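You operate a simulated robot arm through the tools that you are given. There is no shell and no other tool.

The job below is to be done with a simulated robot arm. You get a single attempt, and the scene is never put back.

JOB
Put things in order on the top of the service bench. At the end: the orange cord spool stands on top of the brown carton (marked "BRACKETS"); the green drilled block stands where the yellow paint pyramid stood; the white plaster box (marked "PLASTERS") is on the grey drip tray; the yellow paint pyramid from the top of the service bench stands where the white plaster box stood; whatever was shut is shut again. Leave all else as you found it, and nothing knocked over.

Only the result counts: the job must be done as asked and must still hold three seconds after the hand-in. Knocking over, shifting, dropping, spilling or breaking anything else fails it.

ROBOT AND FRAMES
A 6-joint arm with a two-finger parallel gripper, fixed in place. Base frame: the origin is on the floor under the middle of its stand, x ahead of it, y to its left, z up; the work surface is at about z = 0.9. Lengths are in m, angles in rad, forces in N, time in s.
With the tool pointing down near the work surface it reaches from about 0.24 to 0.66 m from the base axis. Its first joint turns from -1.152 to 1.152 rad. Payload 2.9 kg.
The tool frame sits at the grasp point between the pads (the TCP): z along the fingers, y along the line on which they close. The tips reach 0.03 m beyond it. Largest opening 0.11 m; finger width 0.02, thickness 0.01; the body of the gripper, 0.048 by 0.112 m, starts 0.055 m behind the TCP.
Orientation is told as [roll, pitch, yaw] about the base's x, y, z axes, in that order, counted from this pose: with the fingers straight down and closing along the base's y, the tool's x points along the base's -x, its y along +y and its z along -z.

CONTROLS
- The arm moves only by the tool move_arm. Its argument "series" is a list of rows, each a list of 7 numbers: the shift along the tool's x, y, z in mm, then the turn, a rotation vector about the tool's x, y, z in rad, then the gripper command, from -1 (shut) to 1 (fully open), values between in proportion. In form: [[x, y, z, wx, wy, wz, jaw], ...]. A call has 1 to 20 rows; each row shifts and turns the commanded pose from where the row before left it, along the tool's axes as they then stand. Rows are played at 5 a second. More than 0.05 m and 0.15 rad between two rows, or a gripper value outside its range, and nothing of the call is played. A pose out of reach is approached as far as the arm can. The call stops where the force on the tool passes 40 N (or 10 N more than at its start, if that is more) or the arm is blocked; 0.2 s more then pass. Each finger travels about 0.108 m/s and halts on what it meets, pressing with about 40 N; the grip force reading is that of the motor and also rises with nothing between the fingers. The clock runs only during rows and for 0.2 s after the last one: add rows that do not move to give the fingers time. It gives the time, the measured TCP pose, the force on the tool (base axes), the opening and the grip force at its end, in the units of the frame above (readings bear some noise), with the torque about the TCP (base axes, N m) and any sound that the robot's microphone picked up, and new pictures: "pictures" is both (left out), scene, wrist or none.
- Cameras (640 x 400 px; columns grow to the right, rows downward): "scene" is fixed at [0.0627, 0.4244, 1.3814]; the picture's right is [-0.88, -0.47, 0.00], its down [-0.28, 0.52, -0.81] and it looks along [0.38, -0.71, -0.59] (base axes); focal length 267 px, centre (320, 200). "wrist" rides on the gripper at [0.072, 0.017, -0.103] in the tool frame; the picture's right is [-0.23, 0.97, 0.00], its down [-0.76, -0.18, -0.62] and it looks along [-0.61, -0.14, 0.78] (tool axes); focal length 222 px, centre (320, 200). There is no depth. A picture from a camera that has moved, and an enlarged one, comes with that camera's place and axes in the base frame and with its lens.
- close_up(camera, box): a new picture of the part [left, top, right, bottom] of that camera's present view, enlarged. No time passes.
- job_done(): hands the job in; it is judged then, once.

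Places have to be worked out from the pictures, the camera data and where the tool is seen. Open the gripper and draw the arm clear of the work before you hand the job in, unless the task says otherwise.

The tools are called after "Emit:" as a command line: name --pt "numbers of a row" for each row, then --argument value for the rest, lists and objects as JSON in quotes. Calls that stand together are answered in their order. move_arm: Moves the arm, as the interface text tells. Its arguments: {"type":"object","properties":{"series":{"type":"array","items":{"type":"array","items":{"type":"number"}}},"pictures":{"type":"string","enum":["both","scene","wrist","none"]}},"required":["series"]} The other tools are called the same way: close_up (camera, box) takes an enlarged picture of a part of a camera's view; job_done () hands the job in.

At the start:

```text
clock: 0.0
tcp_pos: [0.339, -0.1169, 1.2175]
tool_rot: [0.0, 0.0, 0.0]
contact_force: [0.0, -0.2, 0.9]
moment: [0.04, 0.0, -0.02]
gripper_width: 0.11
finger_force: 0.1
```

scene: 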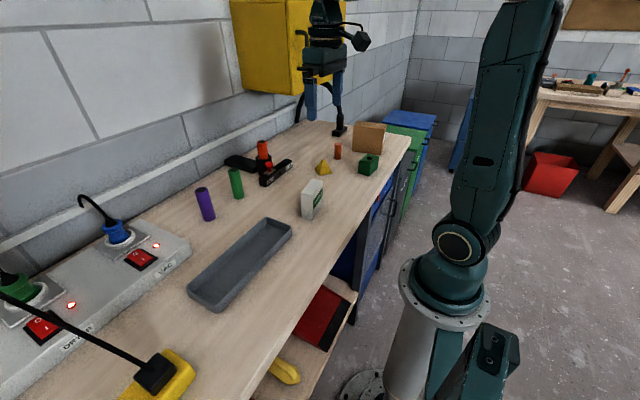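
wrist: 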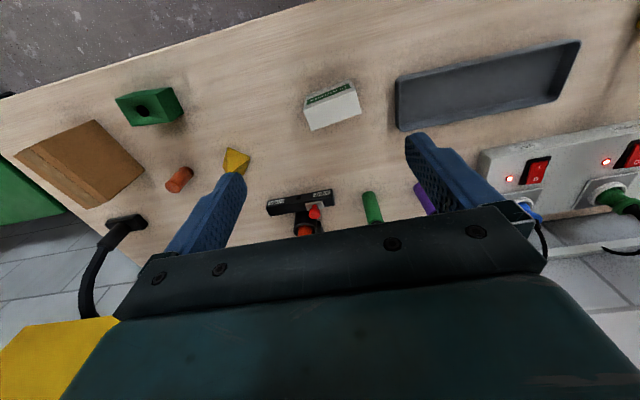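

I'll start by taking enlarged views of the bench to find out what and where things are.

Emit:
close_up --camera "scene" --box '[220, 100, 420, 225]'

Emit:
close_up --camera "wrist" --box '[0, 60, 260, 222]'

Emit:
close_up --camera "wrist" --box '[240, 60, 640, 310]'

Emit:
close_up --camera "scene" --box '[220, 0, 420, 125]'

Emit:
close_up --camera "scene" --box '[0, 180, 352, 400]'

```text
3.20 times, centred on (320, 162) of scene
camera zoom: at [0.0627, 0.4244, 1.3814], right [-0.88, -0.47, 0.0], down [-0.28, 0.52, -0.81], along [0.38, -0.71, -0.59], focal length 853 px, centre (320, 320)
```

zoom: 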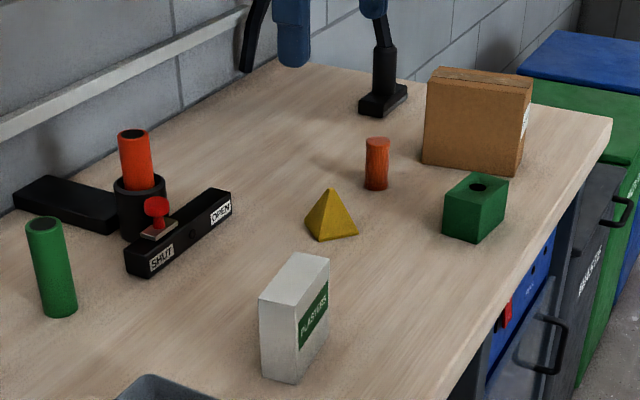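

```text
2.46 times, centred on (130, 141) of wrist
camera zoom: at [0.2658, -0.0993, 1.3224], right [0.23, 0.97, 0.0], down [0.76, -0.18, 0.62], along [0.61, -0.14, -0.78], focal length 547 px, centre (788, 345)
```

zoom: 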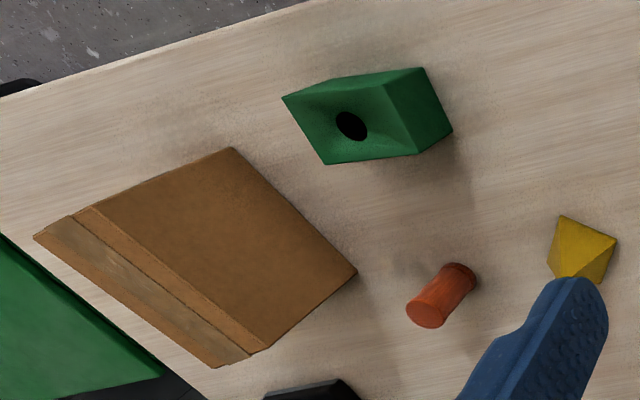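

```text
1.60 times, centred on (440, 185) of wrist
camera zoom: at [0.2658, -0.0993, 1.3224], right [0.23, 0.97, 0.0], down [0.76, -0.18, 0.62], along [0.61, -0.14, -0.78], focal length 355 px, centre (128, 224)
```

zoom: 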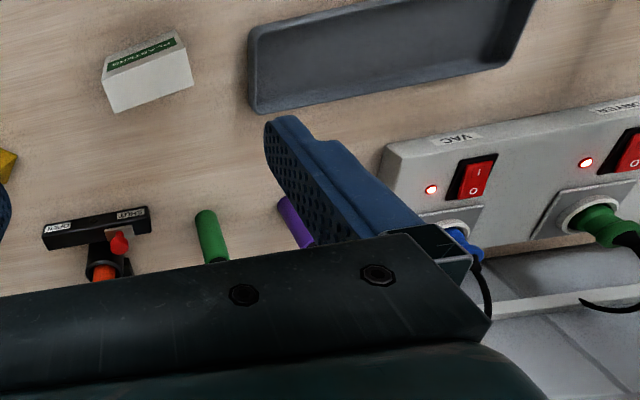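

```text
3.20 times, centred on (320, 62) of scene
camera zoom: at [0.0627, 0.4244, 1.3814], right [-0.88, -0.47, 0.0], down [-0.28, 0.52, -0.81], along [0.38, -0.71, -0.59], focal length 853 px, centre (320, 640)
```

zoom: 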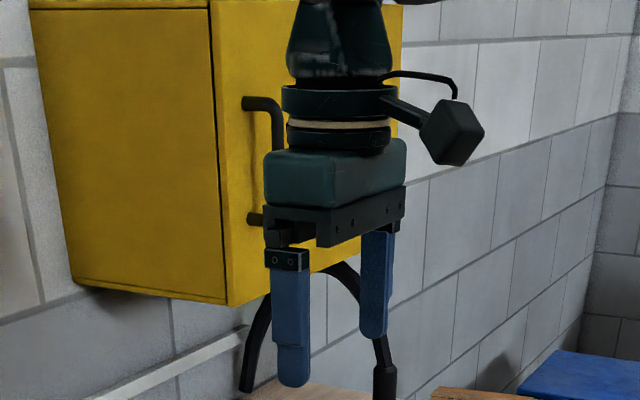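

```text
1.82 times, centred on (176, 290) of scene
camera zoom: at [0.0627, 0.4244, 1.3814], right [-0.88, -0.47, 0.0], down [-0.28, 0.52, -0.81], along [0.38, -0.71, -0.59], focal length 485 px, centre (582, 36)
```

zoom: 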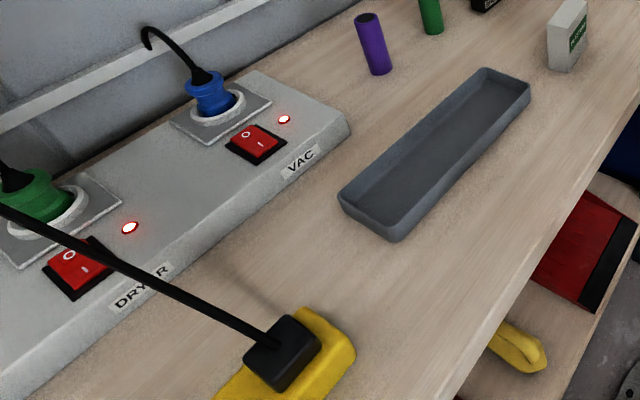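

The objects wanted are all loose on the bench: the flanged orange spool near (0.445,-0.435), carton near (0.37,-0.555), green block near (0.31,-0.405), pyramid near (0.442,-0.311), plaster box near (0.364,-0.094) and tray spanning x 0.365–0.453, y 0.01–0.26. I first go down a little over the plaster box for a better view.

Emit:
move_arm --pt "-8 8 35 0 0 0 1" --pt "-8 8 35 0 0 0 1" --pt "-9 7 27 0 0 0 1" --pt "0 0 0 0 0 0 1"

```text
clock: 1.0
tcp_pos: [0.3646, -0.0936, 1.1203]
tool_rot: [0.0, -0.001, -0.001]
contact_force: [-0.9, 0.3, 0.0]
moment: [-0.04, 0.02, -0.02]
gripper_width: 0.1099
finger_force: 0.0
camera wrist: at [0.2916, -0.0764, 1.2248], right [0.23, 0.97, 0.0], down [0.76, -0.18, 0.62], along [0.61, -0.14, -0.78], focal length 222 px, centre (320, 200)
```

scene: 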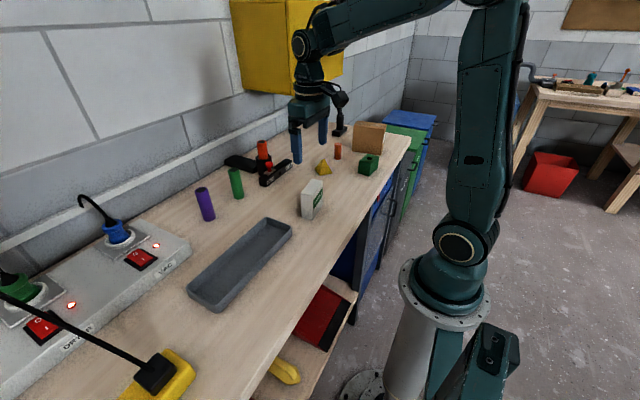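
wrist: 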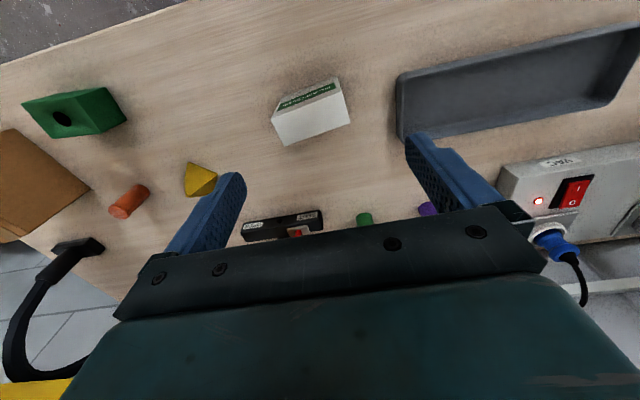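

The TCP projection agrees with where the gripper is seen. I enlarge the wrist view for the plaster box and the other objects.

Emit:
close_up --camera "wrist" --box '[240, 60, 400, 160]'

Emit:
close_up --camera "wrist" --box '[0, 70, 256, 230]'

Emit:
close_up --camera "wrist" --box '[384, 0, 640, 160]'

Emit:
close_up --camera "scene" --box '[280, 100, 440, 225]'

```text
4.00 times, centred on (320, 110) of wrist
camera zoom: at [0.2916, -0.0764, 1.2248], right [0.23, 0.97, 0.0], down [0.76, -0.18, 0.62], along [0.61, -0.14, -0.78], focal length 888 px, centre (320, 560)
```

zoom: 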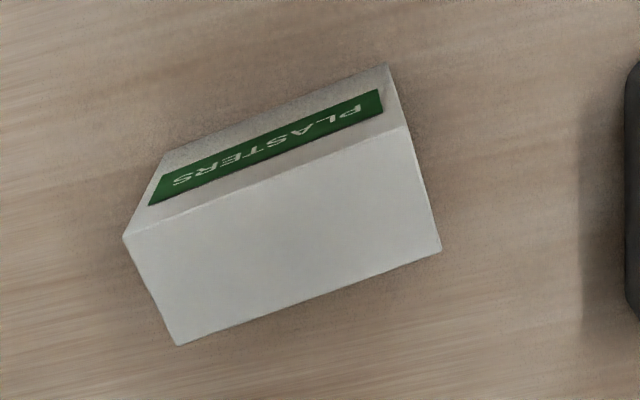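

```text
2.50 times, centred on (128, 150) of wrist
camera zoom: at [0.2916, -0.0764, 1.2248], right [0.23, 0.97, 0.0], down [0.76, -0.18, 0.62], along [0.61, -0.14, -0.78], focal length 555 px, centre (800, 325)
```

zoom: 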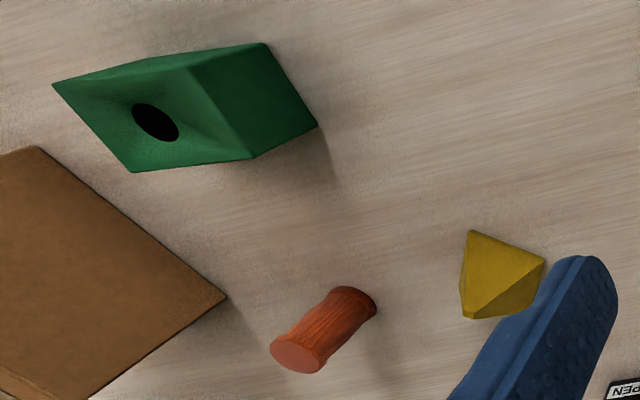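

```text
2.50 times, centred on (512, 80) of wrist
camera zoom: at [0.2916, -0.0764, 1.2248], right [0.23, 0.97, 0.0], down [0.76, -0.18, 0.62], along [0.61, -0.14, -0.78], focal length 555 px, centre (-160, 500)
```

zoom: 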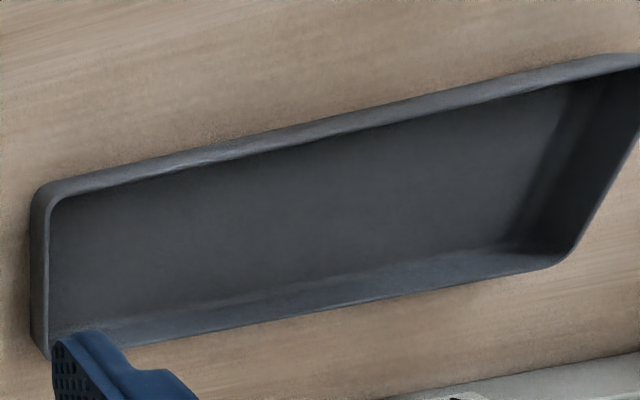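

```text
3.20 times, centred on (360, 162) of scene
camera zoom: at [0.0627, 0.4244, 1.3814], right [-0.88, -0.47, 0.0], down [-0.28, 0.52, -0.81], along [0.38, -0.71, -0.59], focal length 853 px, centre (192, 320)
```

zoom: 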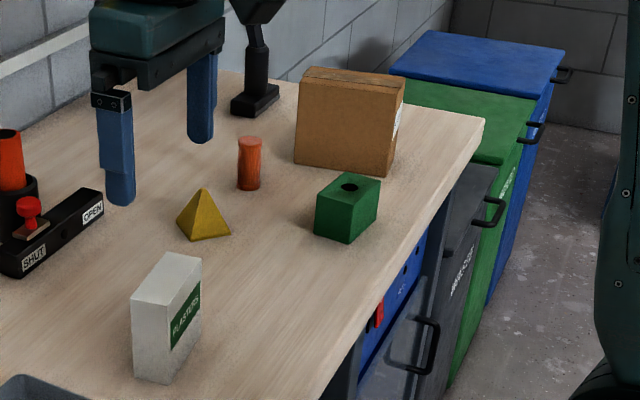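

The wrist view puts the plaster box centre at about (0.372,-0.105), 0.08 long, 0.034 deep, 0.08 high, turned about +0.12 rad. I align over it with that yaw and go partway down to check.

Emit:
move_arm --pt "-8 -11 0 0 0 0 1" --pt "0 0 0 0 0 -0.12 1" --pt "0 0 30 0 0 0 1" --pt "0 0 30 0 0 0 1" --pt "0 0 20 0 0 0 1" --pt "0 0 0 0 0 0 1"

```text
clock: 2.4
tcp_pos: [0.3709, -0.1036, 1.0422]
tool_rot: [-0.001, -0.001, 0.119]
contact_force: [0.1, 0.2, 0.3]
moment: [0.0, 0.02, 0.04]
gripper_width: 0.1099
finger_force: 0.1
camera wrist: at [0.2968, -0.0955, 1.1461], right [0.11, 0.99, 0.0], down [0.78, -0.09, 0.62], along [0.62, -0.07, -0.78], focal length 222 px, centre (320, 200)
```

scene: 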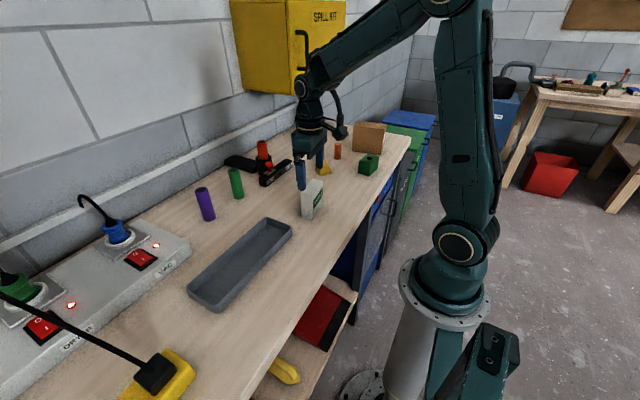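
wrist: 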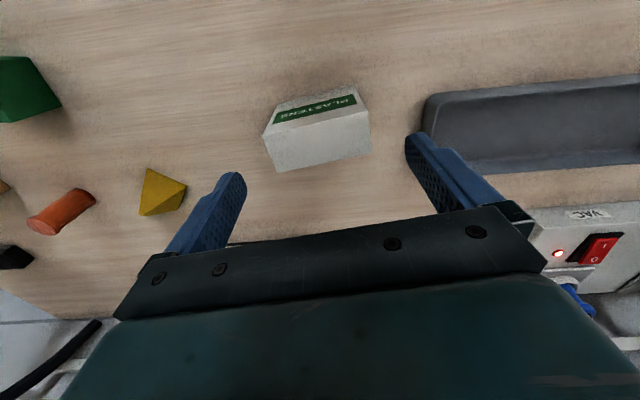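

I check the alignment by enlarging the box in the wrist view.

Emit:
close_up --camera "wrist" --box '[220, 70, 420, 195]'

Emit:
close_up --camera "wrist" --box '[0, 40, 240, 260]'

```text
3.20 times, centred on (320, 132) of wrist
camera zoom: at [0.2968, -0.0955, 1.1461], right [0.11, 0.99, 0.0], down [0.78, -0.09, 0.62], along [0.62, -0.07, -0.78], focal length 711 px, centre (320, 416)
```

zoom: 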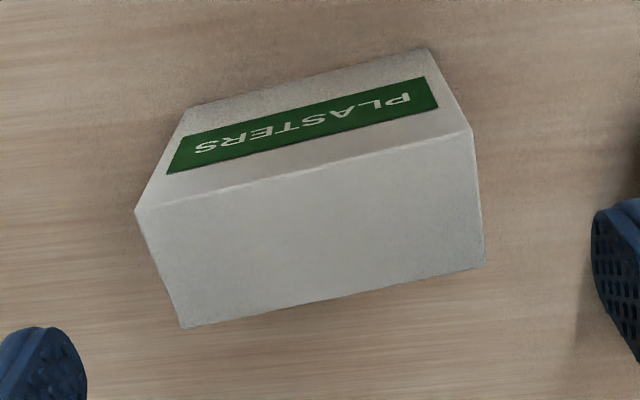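

```text
1.82 times, centred on (120, 150) of wrist
camera zoom: at [0.2968, -0.0955, 1.1461], right [0.11, 0.99, 0.0], down [0.78, -0.09, 0.62], along [0.62, -0.07, -0.78], focal length 404 px, centre (684, 291)
```

zoom: 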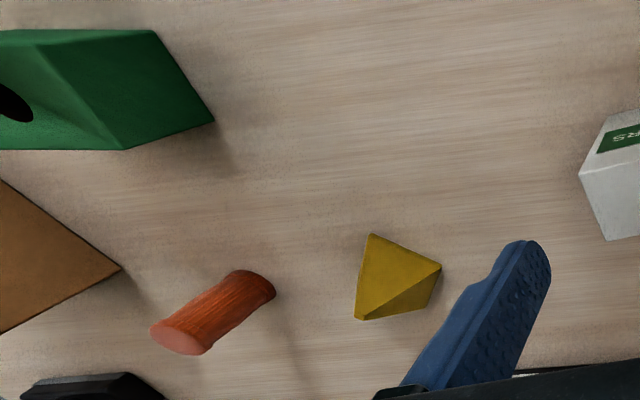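

The box is within 2 mm of the tool centre and well aligned. I lower to z≈0.955 and close the jaws.

Emit:
move_arm --pt "-2 -1 30 0 0 0 1" --pt "0 0 30 0 0 0 1" --pt "0 0 27 0 0 0 1" --pt "0 0 0 0 0 0 0.8" --pt "0 0 0 0 0 0 -1" --pt "0 0 0 0 0 0 -1" --pt "0 0 0 0 0 0 -1"

```text
clock: 4.0
tcp_pos: [0.3718, -0.1036, 0.9539]
tool_rot: [0.0, 0.0, 0.122]
contact_force: [0.1, 1.0, -0.1]
moment: [0.03, -0.01, -0.02]
gripper_width: 0.0792
finger_force: 40.1
camera wrist: at [0.2983, -0.0954, 1.0582], right [0.11, 0.99, 0.0], down [0.78, -0.09, 0.62], along [0.62, -0.07, -0.78], focal length 222 px, centre (320, 200)
```

scene: 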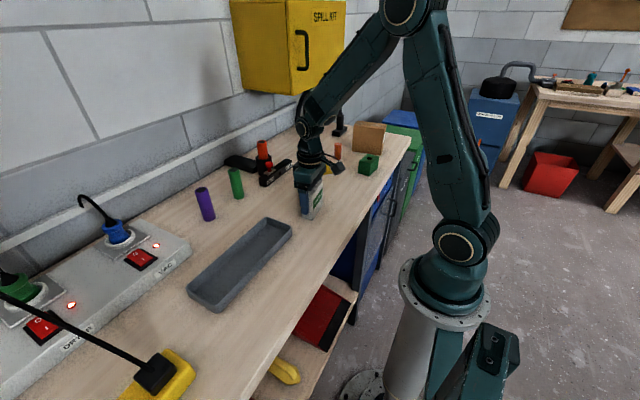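
wrist: 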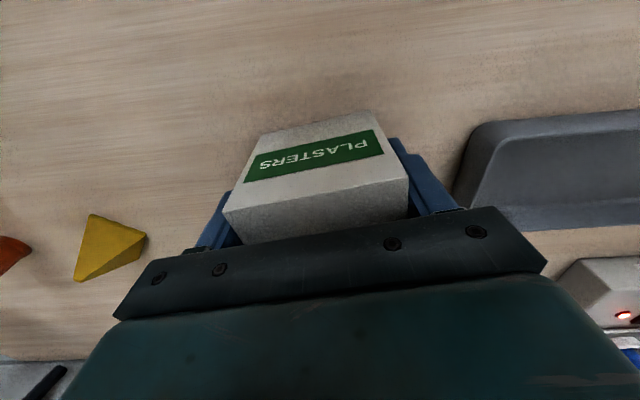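

The box is held (opening 0.079). I lift it, turn the yaw back to zero and carry it over the middle of the tray at about (0.41, 0.11).

Emit:
move_arm --pt "0 0 -20 0 0 0 -1" --pt "0 0 -30 0 0 0 -1" --pt "0 0 -30 0 0 0 -1" --pt "0 0 0 0 0 0.121 -1" --pt "-6 30 0 0 0 0 -1" --pt "-6 36 0 0 0 0 -1" --pt "-6 37 0 0 0 0 -1" --pt "-6 37 0 0 0 0 -1" --pt "-7 37 0 0 0 0 -1" --pt "-7 37 0 0 0 0 -1" --pt "0 0 0 0 0 0 -1"

```text
clock: 6.4
tcp_pos: [0.4098, 0.1072, 1.0344]
tool_rot: [0.001, 0.0, 0.0]
contact_force: [0.2, -1.0, -1.2]
moment: [-0.11, 0.01, 0.03]
gripper_width: 0.0789
finger_force: 39.8
camera wrist: at [0.3384, 0.1252, 1.1388], right [0.23, 0.97, 0.0], down [0.76, -0.18, 0.62], along [0.61, -0.14, -0.78], focal length 222 px, centre (320, 200)
```

scene: 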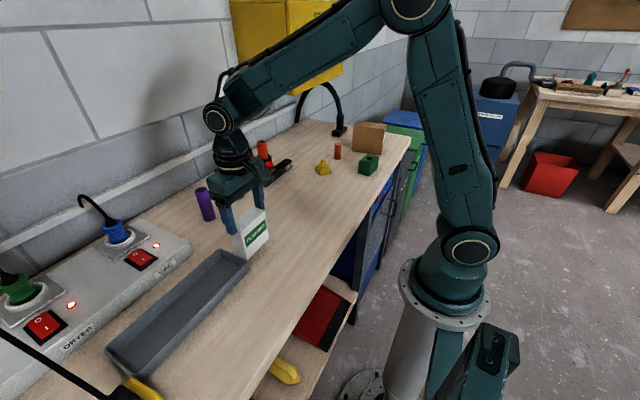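
wrist: 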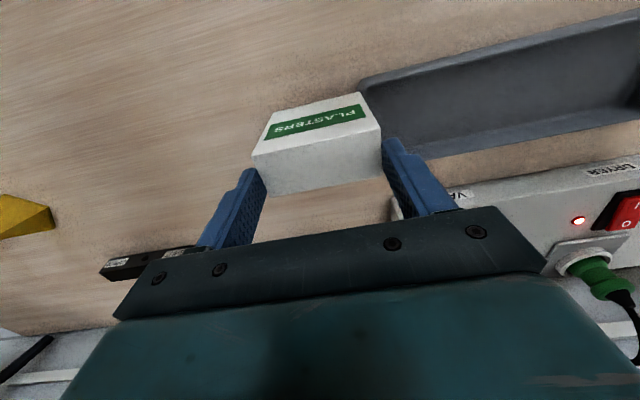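

Something is wrong: the tray appears to have shifted in the scene picture, as if the box slid down in the grip and pushed it. I stop and look closely before doing anything more.

Emit:
close_up --camera "scene" --box '[0, 200, 320, 400]'

Emit:
close_up --camera "wrist" --box '[200, 60, 440, 210]'

Emit:
close_up --camera "scene" --box '[180, 140, 340, 290]'

Emit:
close_up --camera "wrist" --box '[340, 0, 640, 190]'

```text
2.00 times, centred on (160, 300) of scene
camera zoom: at [0.0627, 0.4244, 1.3814], right [-0.88, -0.47, 0.0], down [-0.28, 0.52, -0.81], along [0.38, -0.71, -0.59], focal length 533 px, centre (640, 0)
```

zoom: 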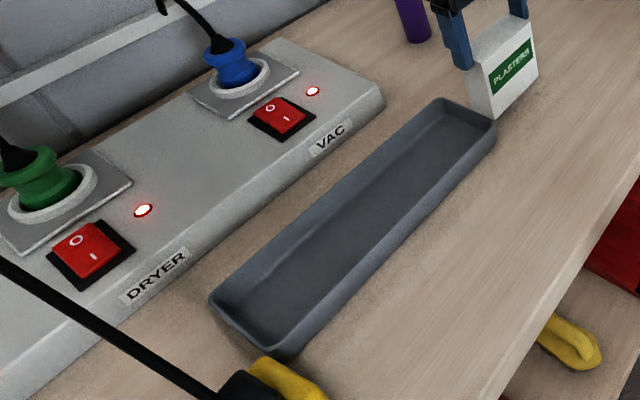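

```text
2.67 times, centred on (320, 135) of wrist
camera zoom: at [0.3384, 0.1252, 1.1388], right [0.23, 0.97, 0.0], down [0.76, -0.18, 0.62], along [0.61, -0.14, -0.78], focal length 592 px, centre (320, 373)
```

zoom: 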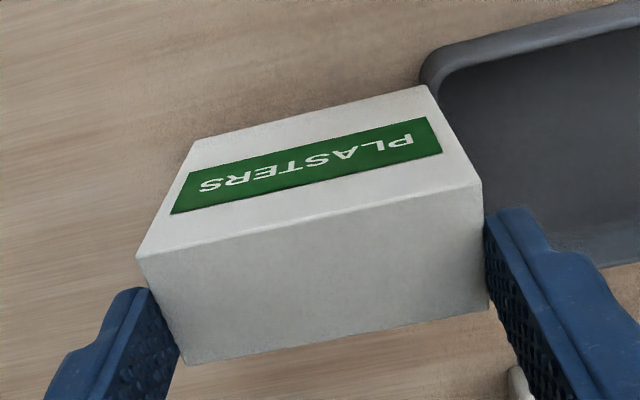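

```text
2.67 times, centred on (260, 215) of scene
camera zoom: at [0.0627, 0.4244, 1.3814], right [-0.88, -0.47, 0.0], down [-0.28, 0.52, -0.81], along [0.38, -0.71, -0.59], focal length 711 px, centre (480, 160)
```

zoom: 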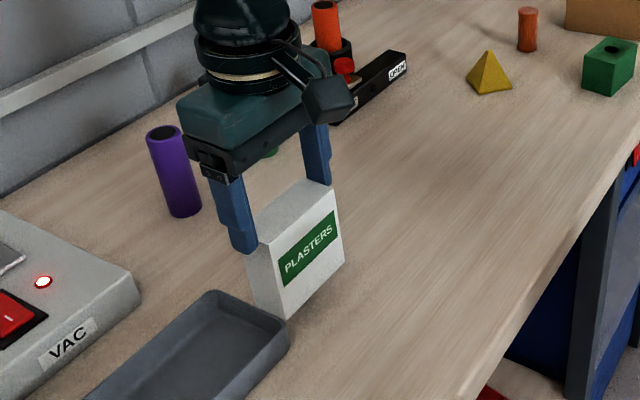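

```text
2.11 times, centred on (490, 95) of wrist
camera zoom: at [0.3384, 0.1252, 1.1388], right [0.23, 0.97, 0.0], down [0.76, -0.18, 0.62], along [0.61, -0.14, -0.78], focal length 468 px, centre (-38, 421)
```

zoom: 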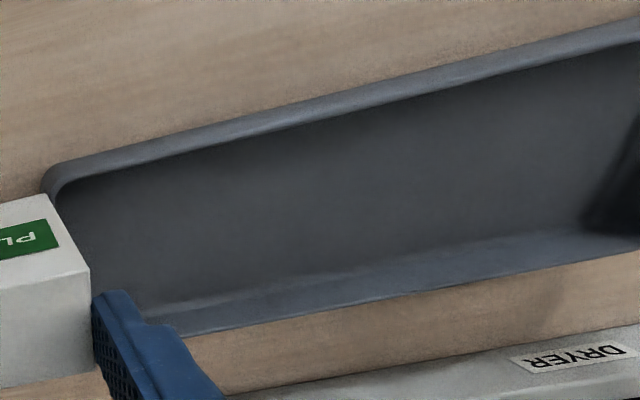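

The box slid about 5 cm down in the grip during the lift, so its bottom (z≈0.92) pushed the tray along, and the yellow item beyond it. I will back off slightly from the tray, set the box down on the bench here, and then put the tray and yellow item back.

Emit:
move_arm --pt "0 -10 0 0 0 0 -1" --pt "0 0 10 0 0 0 -1" --pt "0 0 8 0 0 0 -1"

```text
clock: 7.2
tcp_pos: [0.4111, 0.0976, 1.015]
tool_rot: [0.0, -0.001, 0.0]
contact_force: [-0.5, 0.8, -0.2]
moment: [0.03, 0.01, 0.02]
gripper_width: 0.0787
finger_force: 39.7
camera wrist: at [0.3382, 0.1151, 1.1201], right [0.23, 0.97, 0.0], down [0.76, -0.18, 0.62], along [0.61, -0.14, -0.78], focal length 222 px, centre (320, 200)
```

scene: 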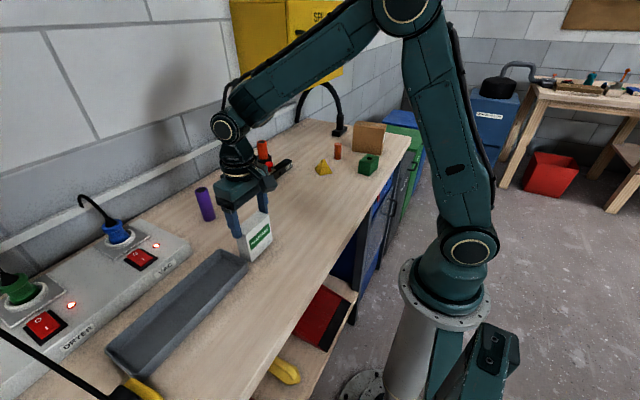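
wrist: 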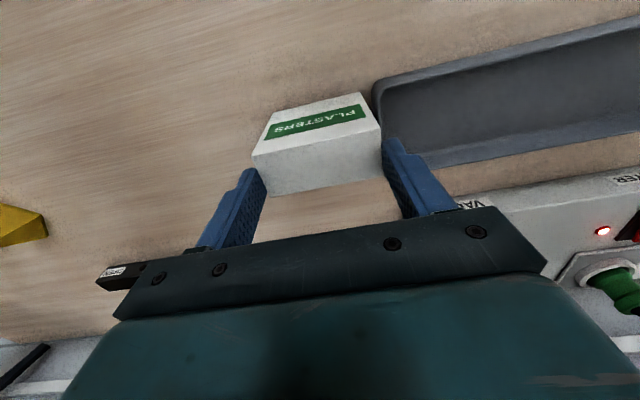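

The hold is steady now (no more slip in 0.8 s), with the box bottom just above the bench. I lower in small steps until it touches.

Emit:
move_arm --pt "0 0 2 0 0 0 -1" --pt "0 0 2 0 0 0 -1" --pt "0 0 0 0 0 0 -1" --pictures "wrist"

Emit:
close_up --camera "scene" --box '[200, 190, 320, 290]'

```text
clock: 8.0
tcp_pos: [0.4125, 0.0984, 1.0119]
tool_rot: [0.0, 0.001, -0.002]
contact_force: [1.2, 0.1, -0.2]
moment: [0.02, 0.0, -0.01]
gripper_width: 0.0791
finger_force: 40.1
camera wrist: at [0.3393, 0.1148, 1.1163], right [0.23, 0.97, 0.0], down [0.76, -0.18, 0.62], along [0.61, -0.14, -0.78], focal length 222 px, centre (320, 200)
```

wrist: 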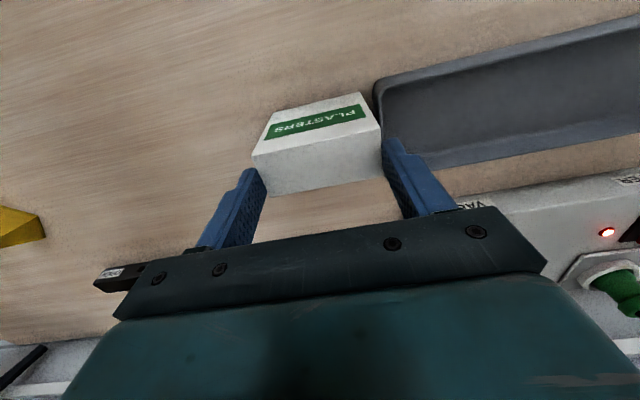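

```text
4.00 times, centred on (260, 240) of scene
camera zoom: at [0.0627, 0.4244, 1.3814], right [-0.88, -0.47, 0.0], down [-0.28, 0.52, -0.81], along [0.38, -0.71, -0.59], focal length 1066 px, centre (560, 40)
```

zoom: 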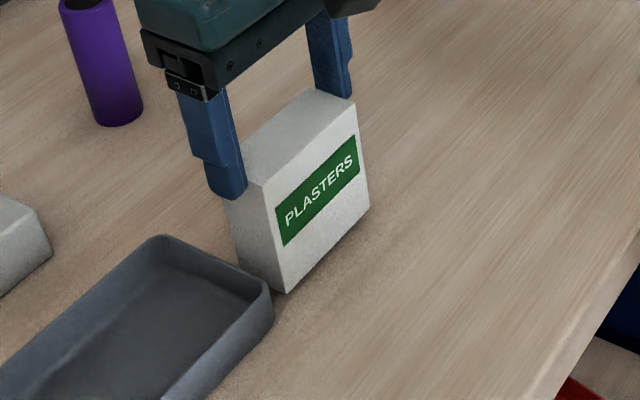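

The box bottom is within a few mm of the bench (scene view gives z≈0.902). I lower 2–3 mm more and watch the force.

Emit:
move_arm --pt "0 0 2 0 0 0 -1" --pt "0 0 1 0 0 0 -1" --pt "0 0 0 0 0 0 -1" --pictures "wrist"

```text
clock: 8.8
tcp_pos: [0.4114, 0.0977, 1.009]
tool_rot: [0.0, -0.001, 0.0]
contact_force: [-0.6, 0.3, -1.1]
moment: [-0.02, 0.0, -0.01]
gripper_width: 0.0787
finger_force: 40.3
camera wrist: at [0.3396, 0.1152, 1.1132], right [0.23, 0.97, 0.0], down [0.76, -0.18, 0.62], along [0.61, -0.14, -0.78], focal length 222 px, centre (320, 200)
```

wrist: 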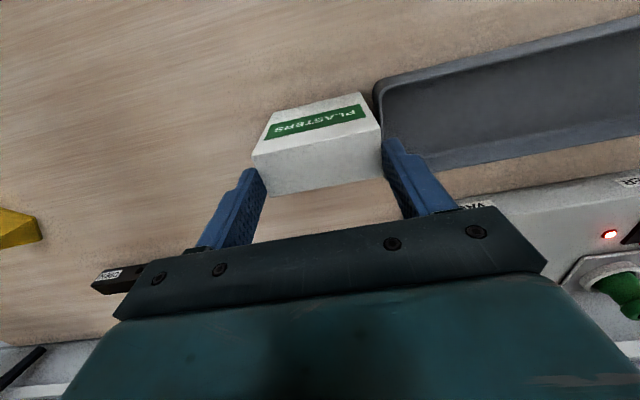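

Still no contact force; I lower another 2–3 mm.

Emit:
move_arm --pt "0 0 1 0 0 0 -1" --pt "0 0 1 0 0 0 -1" --pt "0 0 1 0 0 0 -1" --pt "0 0 0 0 0 0 -1" --pictures "wrist"

Emit:
close_up --camera "scene" --box '[200, 190, 320, 290]'

```text
clock: 9.8
tcp_pos: [0.4124, 0.0984, 1.0065]
tool_rot: [0.0, -0.001, 0.001]
contact_force: [0.8, 1.5, 0.1]
moment: [0.01, -0.01, 0.0]
gripper_width: 0.0788
finger_force: 40.0
camera wrist: at [0.3394, 0.1158, 1.11], right [0.23, 0.97, 0.0], down [0.76, -0.18, 0.62], along [0.61, -0.14, -0.78], focal length 222 px, centre (320, 200)
```

wrist: 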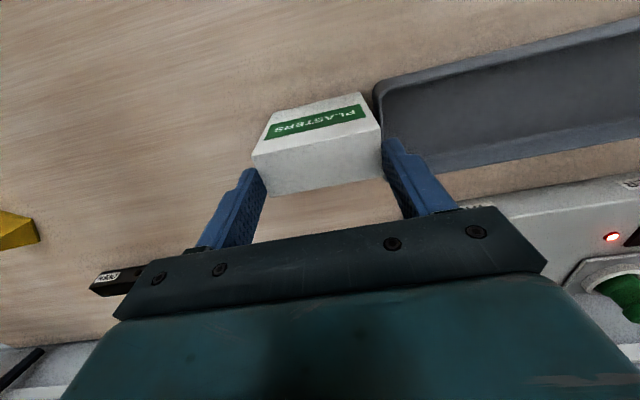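

```text
4.00 times, centred on (260, 240) of scene
camera zoom: at [0.0627, 0.4244, 1.3814], right [-0.88, -0.47, 0.0], down [-0.28, 0.52, -0.81], along [0.38, -0.71, -0.59], focal length 1066 px, centre (560, 40)
```

zoom: 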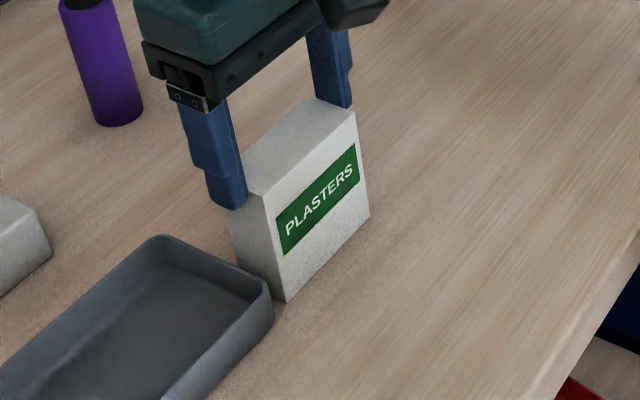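

The box is still travelling down with the gripper, so it isn't resting yet. I continue in small steps.

Emit:
move_arm --pt "0 0 1 0 0 0 -1" --pt "0 0 1 0 0 0 -1" --pt "0 0 1 0 0 0 -1" --pt "0 0 1 0 0 0 -1" --pt "0 0 0 0 0 0 -1" --pictures "wrist"

Emit:
close_up --camera "scene" --box '[200, 190, 320, 290]'

```text
clock: 11.0
tcp_pos: [0.414, 0.0995, 1.0047]
tool_rot: [0.001, -0.005, -0.002]
contact_force: [-7.0, 0.8, 37.4]
moment: [0.02, 0.48, 0.01]
gripper_width: 0.0788
finger_force: 39.8
camera wrist: at [0.3399, 0.1154, 1.1084], right [0.23, 0.97, 0.0], down [0.76, -0.18, 0.63], along [0.61, -0.14, -0.78], focal length 222 px, centre (320, 200)
```

wrist: 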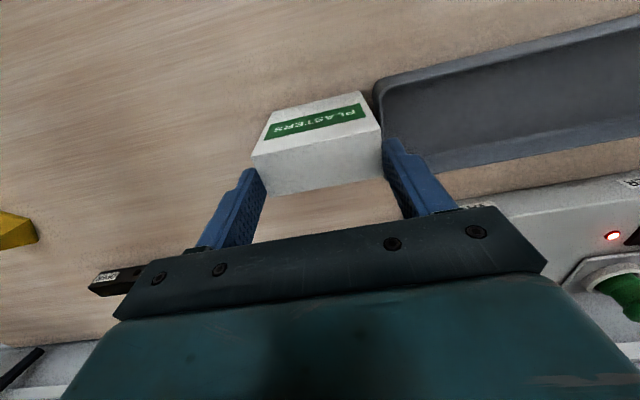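

```text
4.00 times, centred on (260, 240) of scene
camera zoom: at [0.0621, 0.4243, 1.3814], right [-0.88, -0.47, 0.0], down [-0.28, 0.52, -0.81], along [0.38, -0.71, -0.59], focal length 1066 px, centre (560, 40)
```

zoom: 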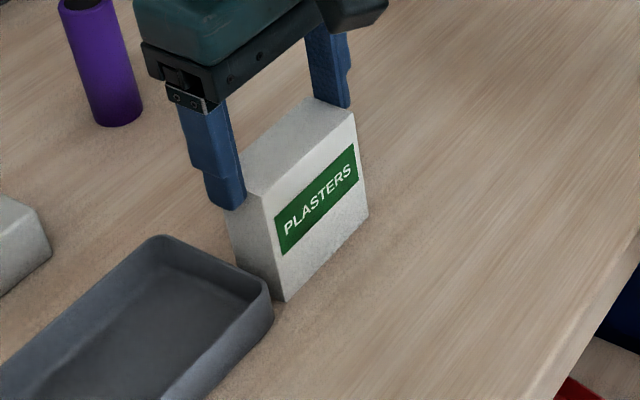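

Contact: the box now rests on the bench at TCP z≈1.005, held only by the last 5 mm of the fingertips. I relieve the pressure and release it, then rise clear to inspect.

Emit:
move_arm --pt "0 0 -2 0 0 0 -1" --pt "0 0 0 0 0 0 0.6" --pt "0 0 0 0 0 0 1" --pt "0 0 -20 0 0 0 1" --pt "0 0 -30 0 0 0 1" --pt "0 0 -30 0 0 0 1" --pt "0 0 0 0 0 0 1"

```text
clock: 12.6
tcp_pos: [0.414, 0.0979, 1.086]
tool_rot: [0.0, 0.0, -0.001]
contact_force: [0.0, 0.1, 0.3]
moment: [0.0, -0.01, 0.04]
gripper_width: 0.1099
finger_force: 0.0
camera wrist: at [0.342, 0.1153, 1.19], right [0.23, 0.97, 0.0], down [0.76, -0.18, 0.62], along [0.61, -0.14, -0.78], focal length 222 px, centre (320, 200)
```

scene: 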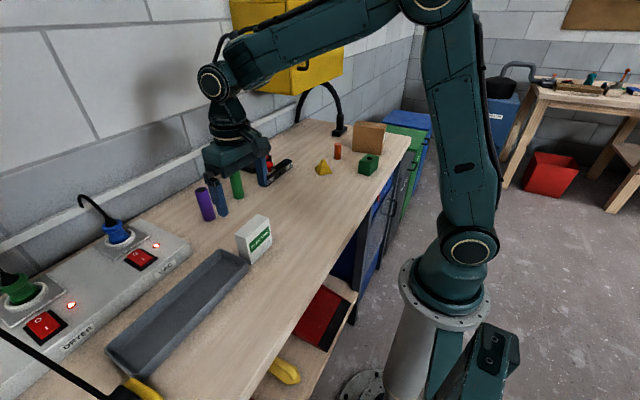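
wrist: 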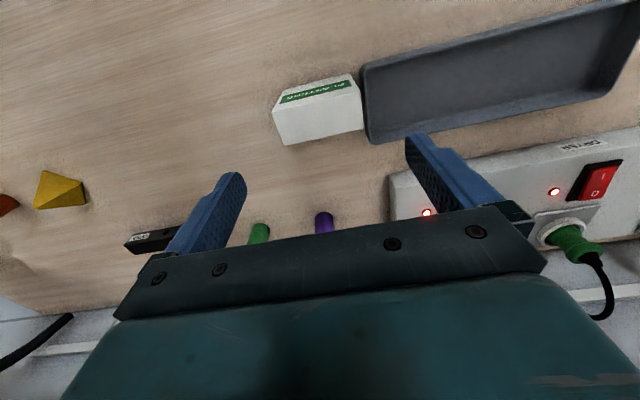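

The box stands upright on the bench. Next I regrip it (tips kept just above the tray rim), lift only a few mm, and check whether it holds before taking it back out of the tray's way.

Emit:
move_arm --pt "0 0 30 0 0 0 1" --pt "0 0 30 0 0 0 1" --pt "0 0 30 0 0 0 1" --pt "0 0 20 0 0 0 1" --pt "0 0 10 0 0 0 1" --pt "0 0 0 0 0 0 -1" --pt "0 0 0 0 0 0 -1" --pt "0 0 0 0 0 0 -1" --pt "0 0 -3 0 0 0 -1" --pt "0 0 -3 0 0 0 -1" --pt "0 0 0 0 0 0 -1"

```text
clock: 15.0
tcp_pos: [0.4114, 0.0987, 0.9716]
tool_rot: [0.001, 0.0, 0.0]
contact_force: [0.4, 0.2, 0.2]
moment: [0.02, 0.02, 0.03]
gripper_width: 0.0789
finger_force: 40.1
camera wrist: at [0.3387, 0.1158, 1.0747], right [0.23, 0.97, 0.0], down [0.76, -0.18, 0.62], along [0.61, -0.14, -0.78], focal length 222 px, centre (320, 200)
```

scene: 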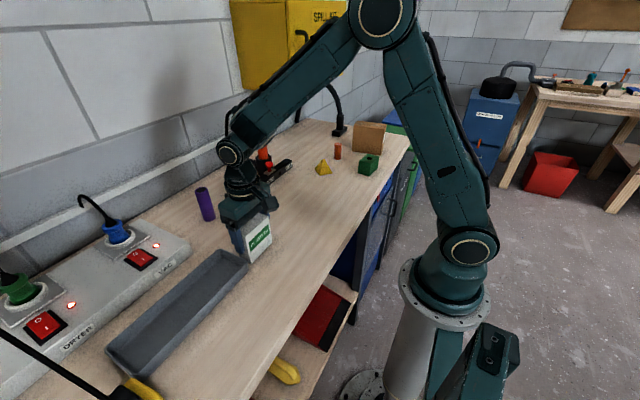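
wrist: 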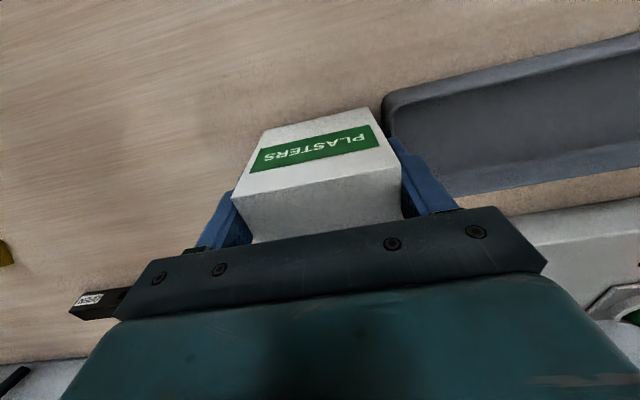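

I lift another 8 mm slowly and compare the wrist view to see whether the box comes with the gripper.

Emit:
move_arm --pt "0 0 -4 0 0 0 -1" --pt "0 0 -4 0 0 0 -1" --pt "0 0 0 0 0 0 -1"

Emit:
close_up --camera "scene" --box '[200, 190, 320, 290]'

Emit:
close_up --camera "scene" --box '[0, 280, 192, 400]'

```text
clock: 15.8
tcp_pos: [0.4129, 0.0973, 0.9786]
tool_rot: [-0.001, -0.001, 0.001]
contact_force: [0.5, 0.3, -0.5]
moment: [-0.01, 0.0, 0.01]
gripper_width: 0.0787
finger_force: 39.6
camera wrist: at [0.3401, 0.1156, 1.083], right [0.23, 0.97, 0.0], down [0.76, -0.18, 0.62], along [0.61, -0.14, -0.78], focal length 222 px, centre (320, 200)
```

scene: 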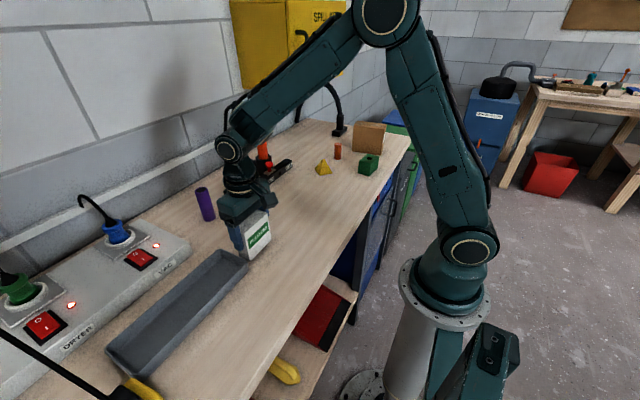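
wrist: 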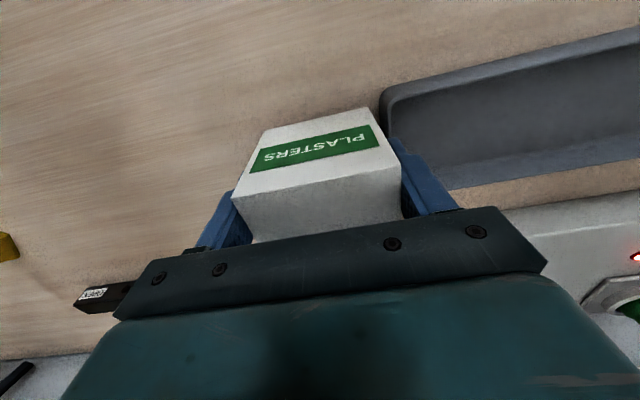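

```text
4.00 times, centred on (260, 240) of scene
camera zoom: at [0.0627, 0.4244, 1.3814], right [-0.88, -0.47, 0.0], down [-0.28, 0.52, -0.81], along [0.38, -0.71, -0.59], focal length 1066 px, centre (560, 40)
```

zoom: 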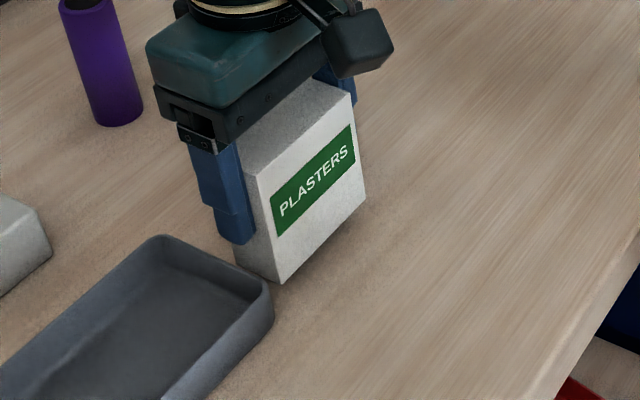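

```text
3.33 times, centred on (96, 340) of scene
camera zoom: at [0.0627, 0.4244, 1.3814], right [-0.88, -0.47, 0.0], down [-0.28, 0.52, -0.81], along [0.38, -0.71, -0.59], focal length 889 px, centre (1067, -267)
```

zoom: 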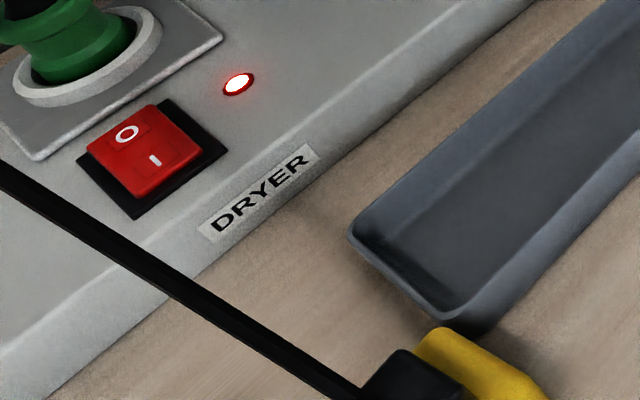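

The box lifts with the gripper now. I carry it gently and low back toward its old area, to about (0.375,-0.13), out of the tray's way.

Emit:
move_arm --pt "0 0 -5 0 0 0 -1" --pt "0 0 -5 0 0 0 -1" --pt "1 -10 0 0 0 0 -1" --pt "2 -15 0 0 0 0 -1" --pt "3 -17 0 0 0 0 -1" --pt "3 -17 0 0 0 0 -1" --pt "3 -17 0 0 0 0 -1" --pt "3 -17 0 0 0 0 -1" --pt "3 -17 0 0 0 0 -1" --pt "3 -17 0 0 0 0 -1" --pt "3 -17 0 0 0 0 -1" --pt "3 -17 0 0 0 0 -1" --pt "3 -17 0 0 0 0 -1" --pt "3 -17 0 0 0 0 -1" --pt "3 -17 0 0 0 0 -1" --pt "2 -15 0 0 0 0 -1" --pt "0 0 0 0 0 0 -1"

```text
clock: 19.4
tcp_pos: [0.3744, -0.1286, 0.9879]
tool_rot: [-0.002, 0.0, 0.0]
contact_force: [0.2, 0.7, 0.2]
moment: [-0.01, 0.02, 0.01]
gripper_width: 0.0791
finger_force: 39.7
camera wrist: at [0.3018, -0.1122, 1.0913], right [0.23, 0.97, 0.0], down [0.76, -0.18, 0.62], along [0.61, -0.14, -0.78], focal length 222 px, centre (320, 200)
```

scene: 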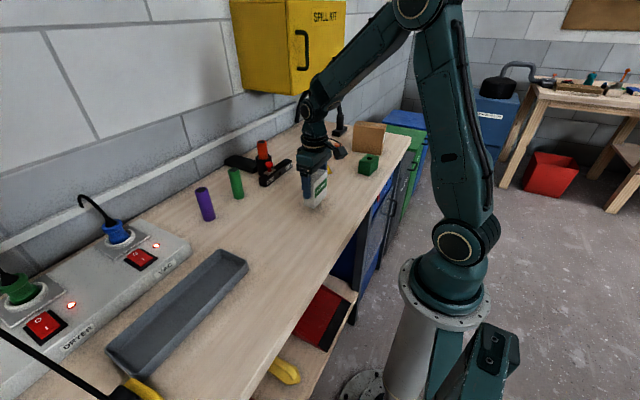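
wrist: 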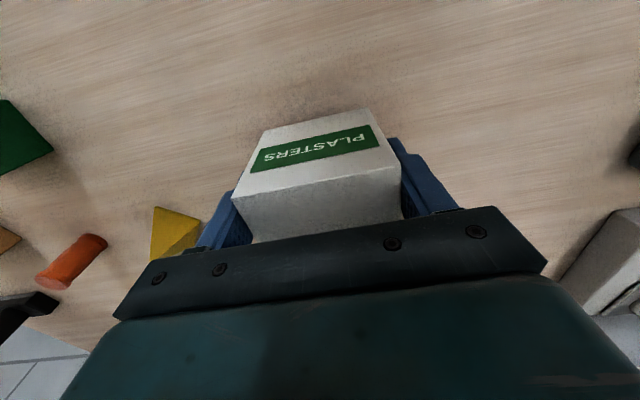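

No slip this time. I set it down: lower 19 mm, then 1 mm steps to contact at about z=0.966.

Emit:
move_arm --pt "0 0 8 0 0 0 -1" --pt "0 0 8 0 0 0 -1" --pt "0 0 3 0 0 0 -1" --pt "0 0 1 0 0 0 -1" --pt "0 0 1 0 0 0 -1" --pt "0 0 1 0 0 0 -1" --pictures "wrist"

```text
clock: 20.8
tcp_pos: [0.3753, -0.1278, 0.9665]
tool_rot: [-0.001, 0.001, 0.0]
contact_force: [0.0, 0.0, -0.5]
moment: [0.02, 0.03, 0.0]
gripper_width: 0.0787
finger_force: 40.1
camera wrist: at [0.3025, -0.1109, 1.07], right [0.23, 0.97, 0.0], down [0.76, -0.18, 0.62], along [0.61, -0.14, -0.78], focal length 222 px, centre (320, 200)
```

wrist: 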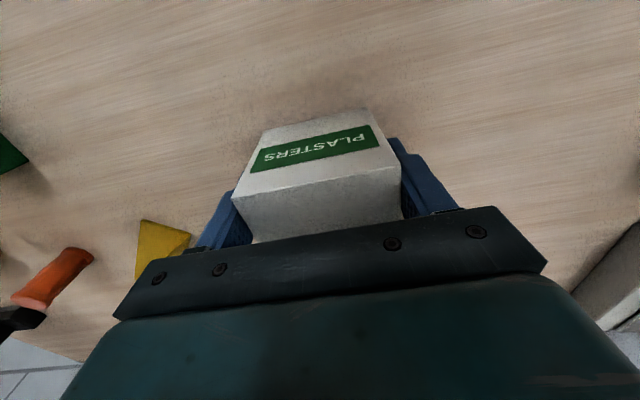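

Emit:
move_arm --pt "0 0 0.7 0 0 0 -1" --pt "0 0 0.7 0 0 0 -1" --pt "0 0 0 0 0 0 -1" --pictures "none"

```text
clock: 21.6
tcp_pos: [0.3752, -0.1272, 0.9653]
tool_rot: [-0.001, 0.0, 0.001]
contact_force: [0.1, -0.6, -0.4]
moment: [-0.03, -0.02, -0.01]
gripper_width: 0.0792
finger_force: 39.9
```

The force still reads nothing at z=0.9653; I step down another couple of mm.

Emit:
move_arm --pt "0 0 0.7 0 0 0 -1" --pt "0 0 0.7 0 0 0 -1" --pt "0 0 0.7 0 0 0 -1" --pt "0 0 0 0 0 0 -1" --pictures "none"

```text
clock: 22.6
tcp_pos: [0.3737, -0.1273, 0.9643]
tool_rot: [-0.002, -0.004, 0.0]
contact_force: [-2.2, 6.8, 33.4]
moment: [1.1, 0.38, -0.01]
gripper_width: 0.0791
finger_force: 40.3
```

Contact made. I ease up 1 mm, open, and rise clear.

Emit:
move_arm --pt "0 0 -1 0 0 0 -1" --pt "0 0 0 0 0 0 0.6" --pt "0 0 0 0 0 0 1" --pt "0 0 -20 0 0 0 1" --pt "0 0 -30 0 0 0 1" --pt "0 0 -40 0 0 0 1" --pt "0 0 -40 0 0 0 1" --pt "0 0 0 0 0 0 1"

```text
clock: 24.4
tcp_pos: [0.3756, -0.1288, 1.0921]
tool_rot: [0.001, -0.001, 0.002]
contact_force: [0.2, -0.3, -0.7]
moment: [0.01, -0.02, 0.0]
gripper_width: 0.1101
finger_force: 0.0
camera wrist: at [0.3027, -0.1125, 1.197], right [0.23, 0.97, 0.0], down [0.76, -0.18, 0.62], along [0.61, -0.14, -0.78], focal length 222 px, centre (320, 200)
```

scene: 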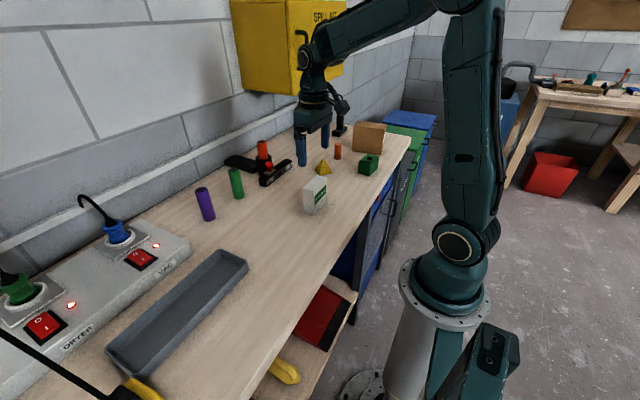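
wrist: 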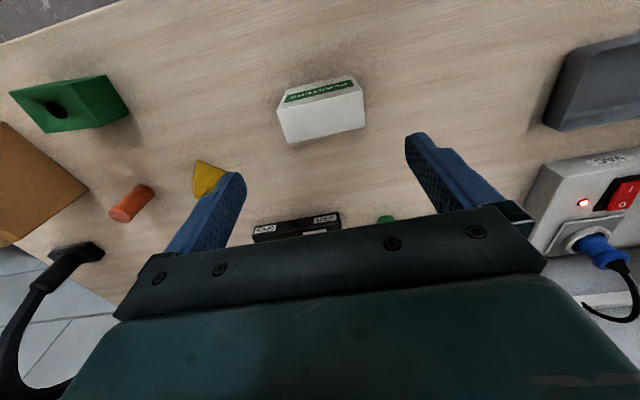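

The box stands free. Now I go over toward the far (+y) end at a safe height to look at the tray and the yellow item.

Emit:
move_arm --pt "0 20 -20 0 0 0 1" --pt "0 40 -30 0 0 0 1" --pt "0 45 -30 0 0 0 1" --pt "2 45 -20 0 0 0 1" --pt "2 45 0 0 0 0 1" --pt "2 45 0 0 0 0 1" --pt "2 45 0 0 0 0 1" --pt "2 45 0 0 0 0 1" --pt "2 40 0 0 0 0 1" --pt "0 30 0 0 0 0 1" --pt "0 0 0 0 0 0 1"

```text
refused: row 3 steps farther than a row can; nothing moved
```

I keep each row under 50 mm and repeat.

Emit:
move_arm --pt "0 20 -20 0 0 0 1" --pt "0 30 -30 0 0 0 1" --pt "0 35 -30 0 0 0 1" --pt "2 40 -20 0 0 0 1" --pt "2 45 0 0 0 0 1" --pt "2 45 0 0 0 0 1" --pt "2 45 0 0 0 0 1" --pt "2 45 0 0 0 0 1" --pt "2 45 0 0 0 0 1" --pt "2 40 0 0 0 0 1" --pt "0 15 0 0 0 0 1" --pt "0 0 0 0 0 0 1"

```text
clock: 27.0
tcp_pos: [0.3568, 0.2787, 1.1939]
tool_rot: [0.0, 0.0, -0.002]
contact_force: [-0.4, 0.5, 0.2]
moment: [0.0, -0.01, 0.02]
gripper_width: 0.1099
finger_force: 0.0
camera wrist: at [0.2848, 0.295, 1.298], right [0.23, 0.97, 0.0], down [0.76, -0.18, 0.62], along [0.61, -0.14, -0.78], focal length 222 px, centre (320, 200)
```

scene: 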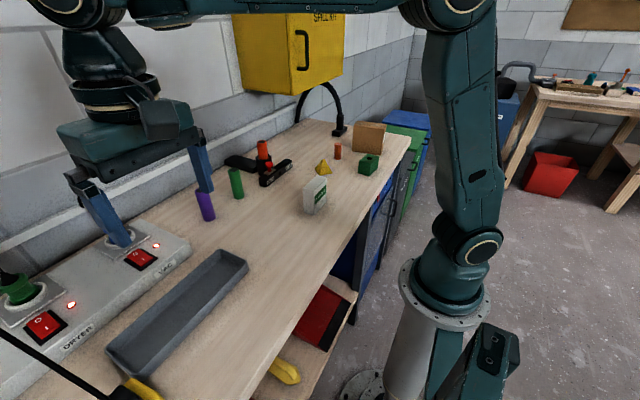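
wrist: 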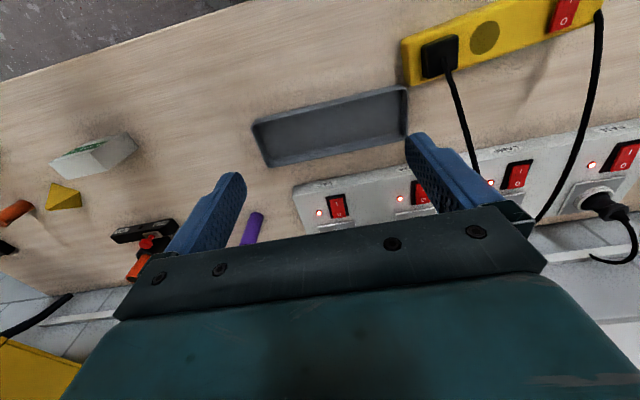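

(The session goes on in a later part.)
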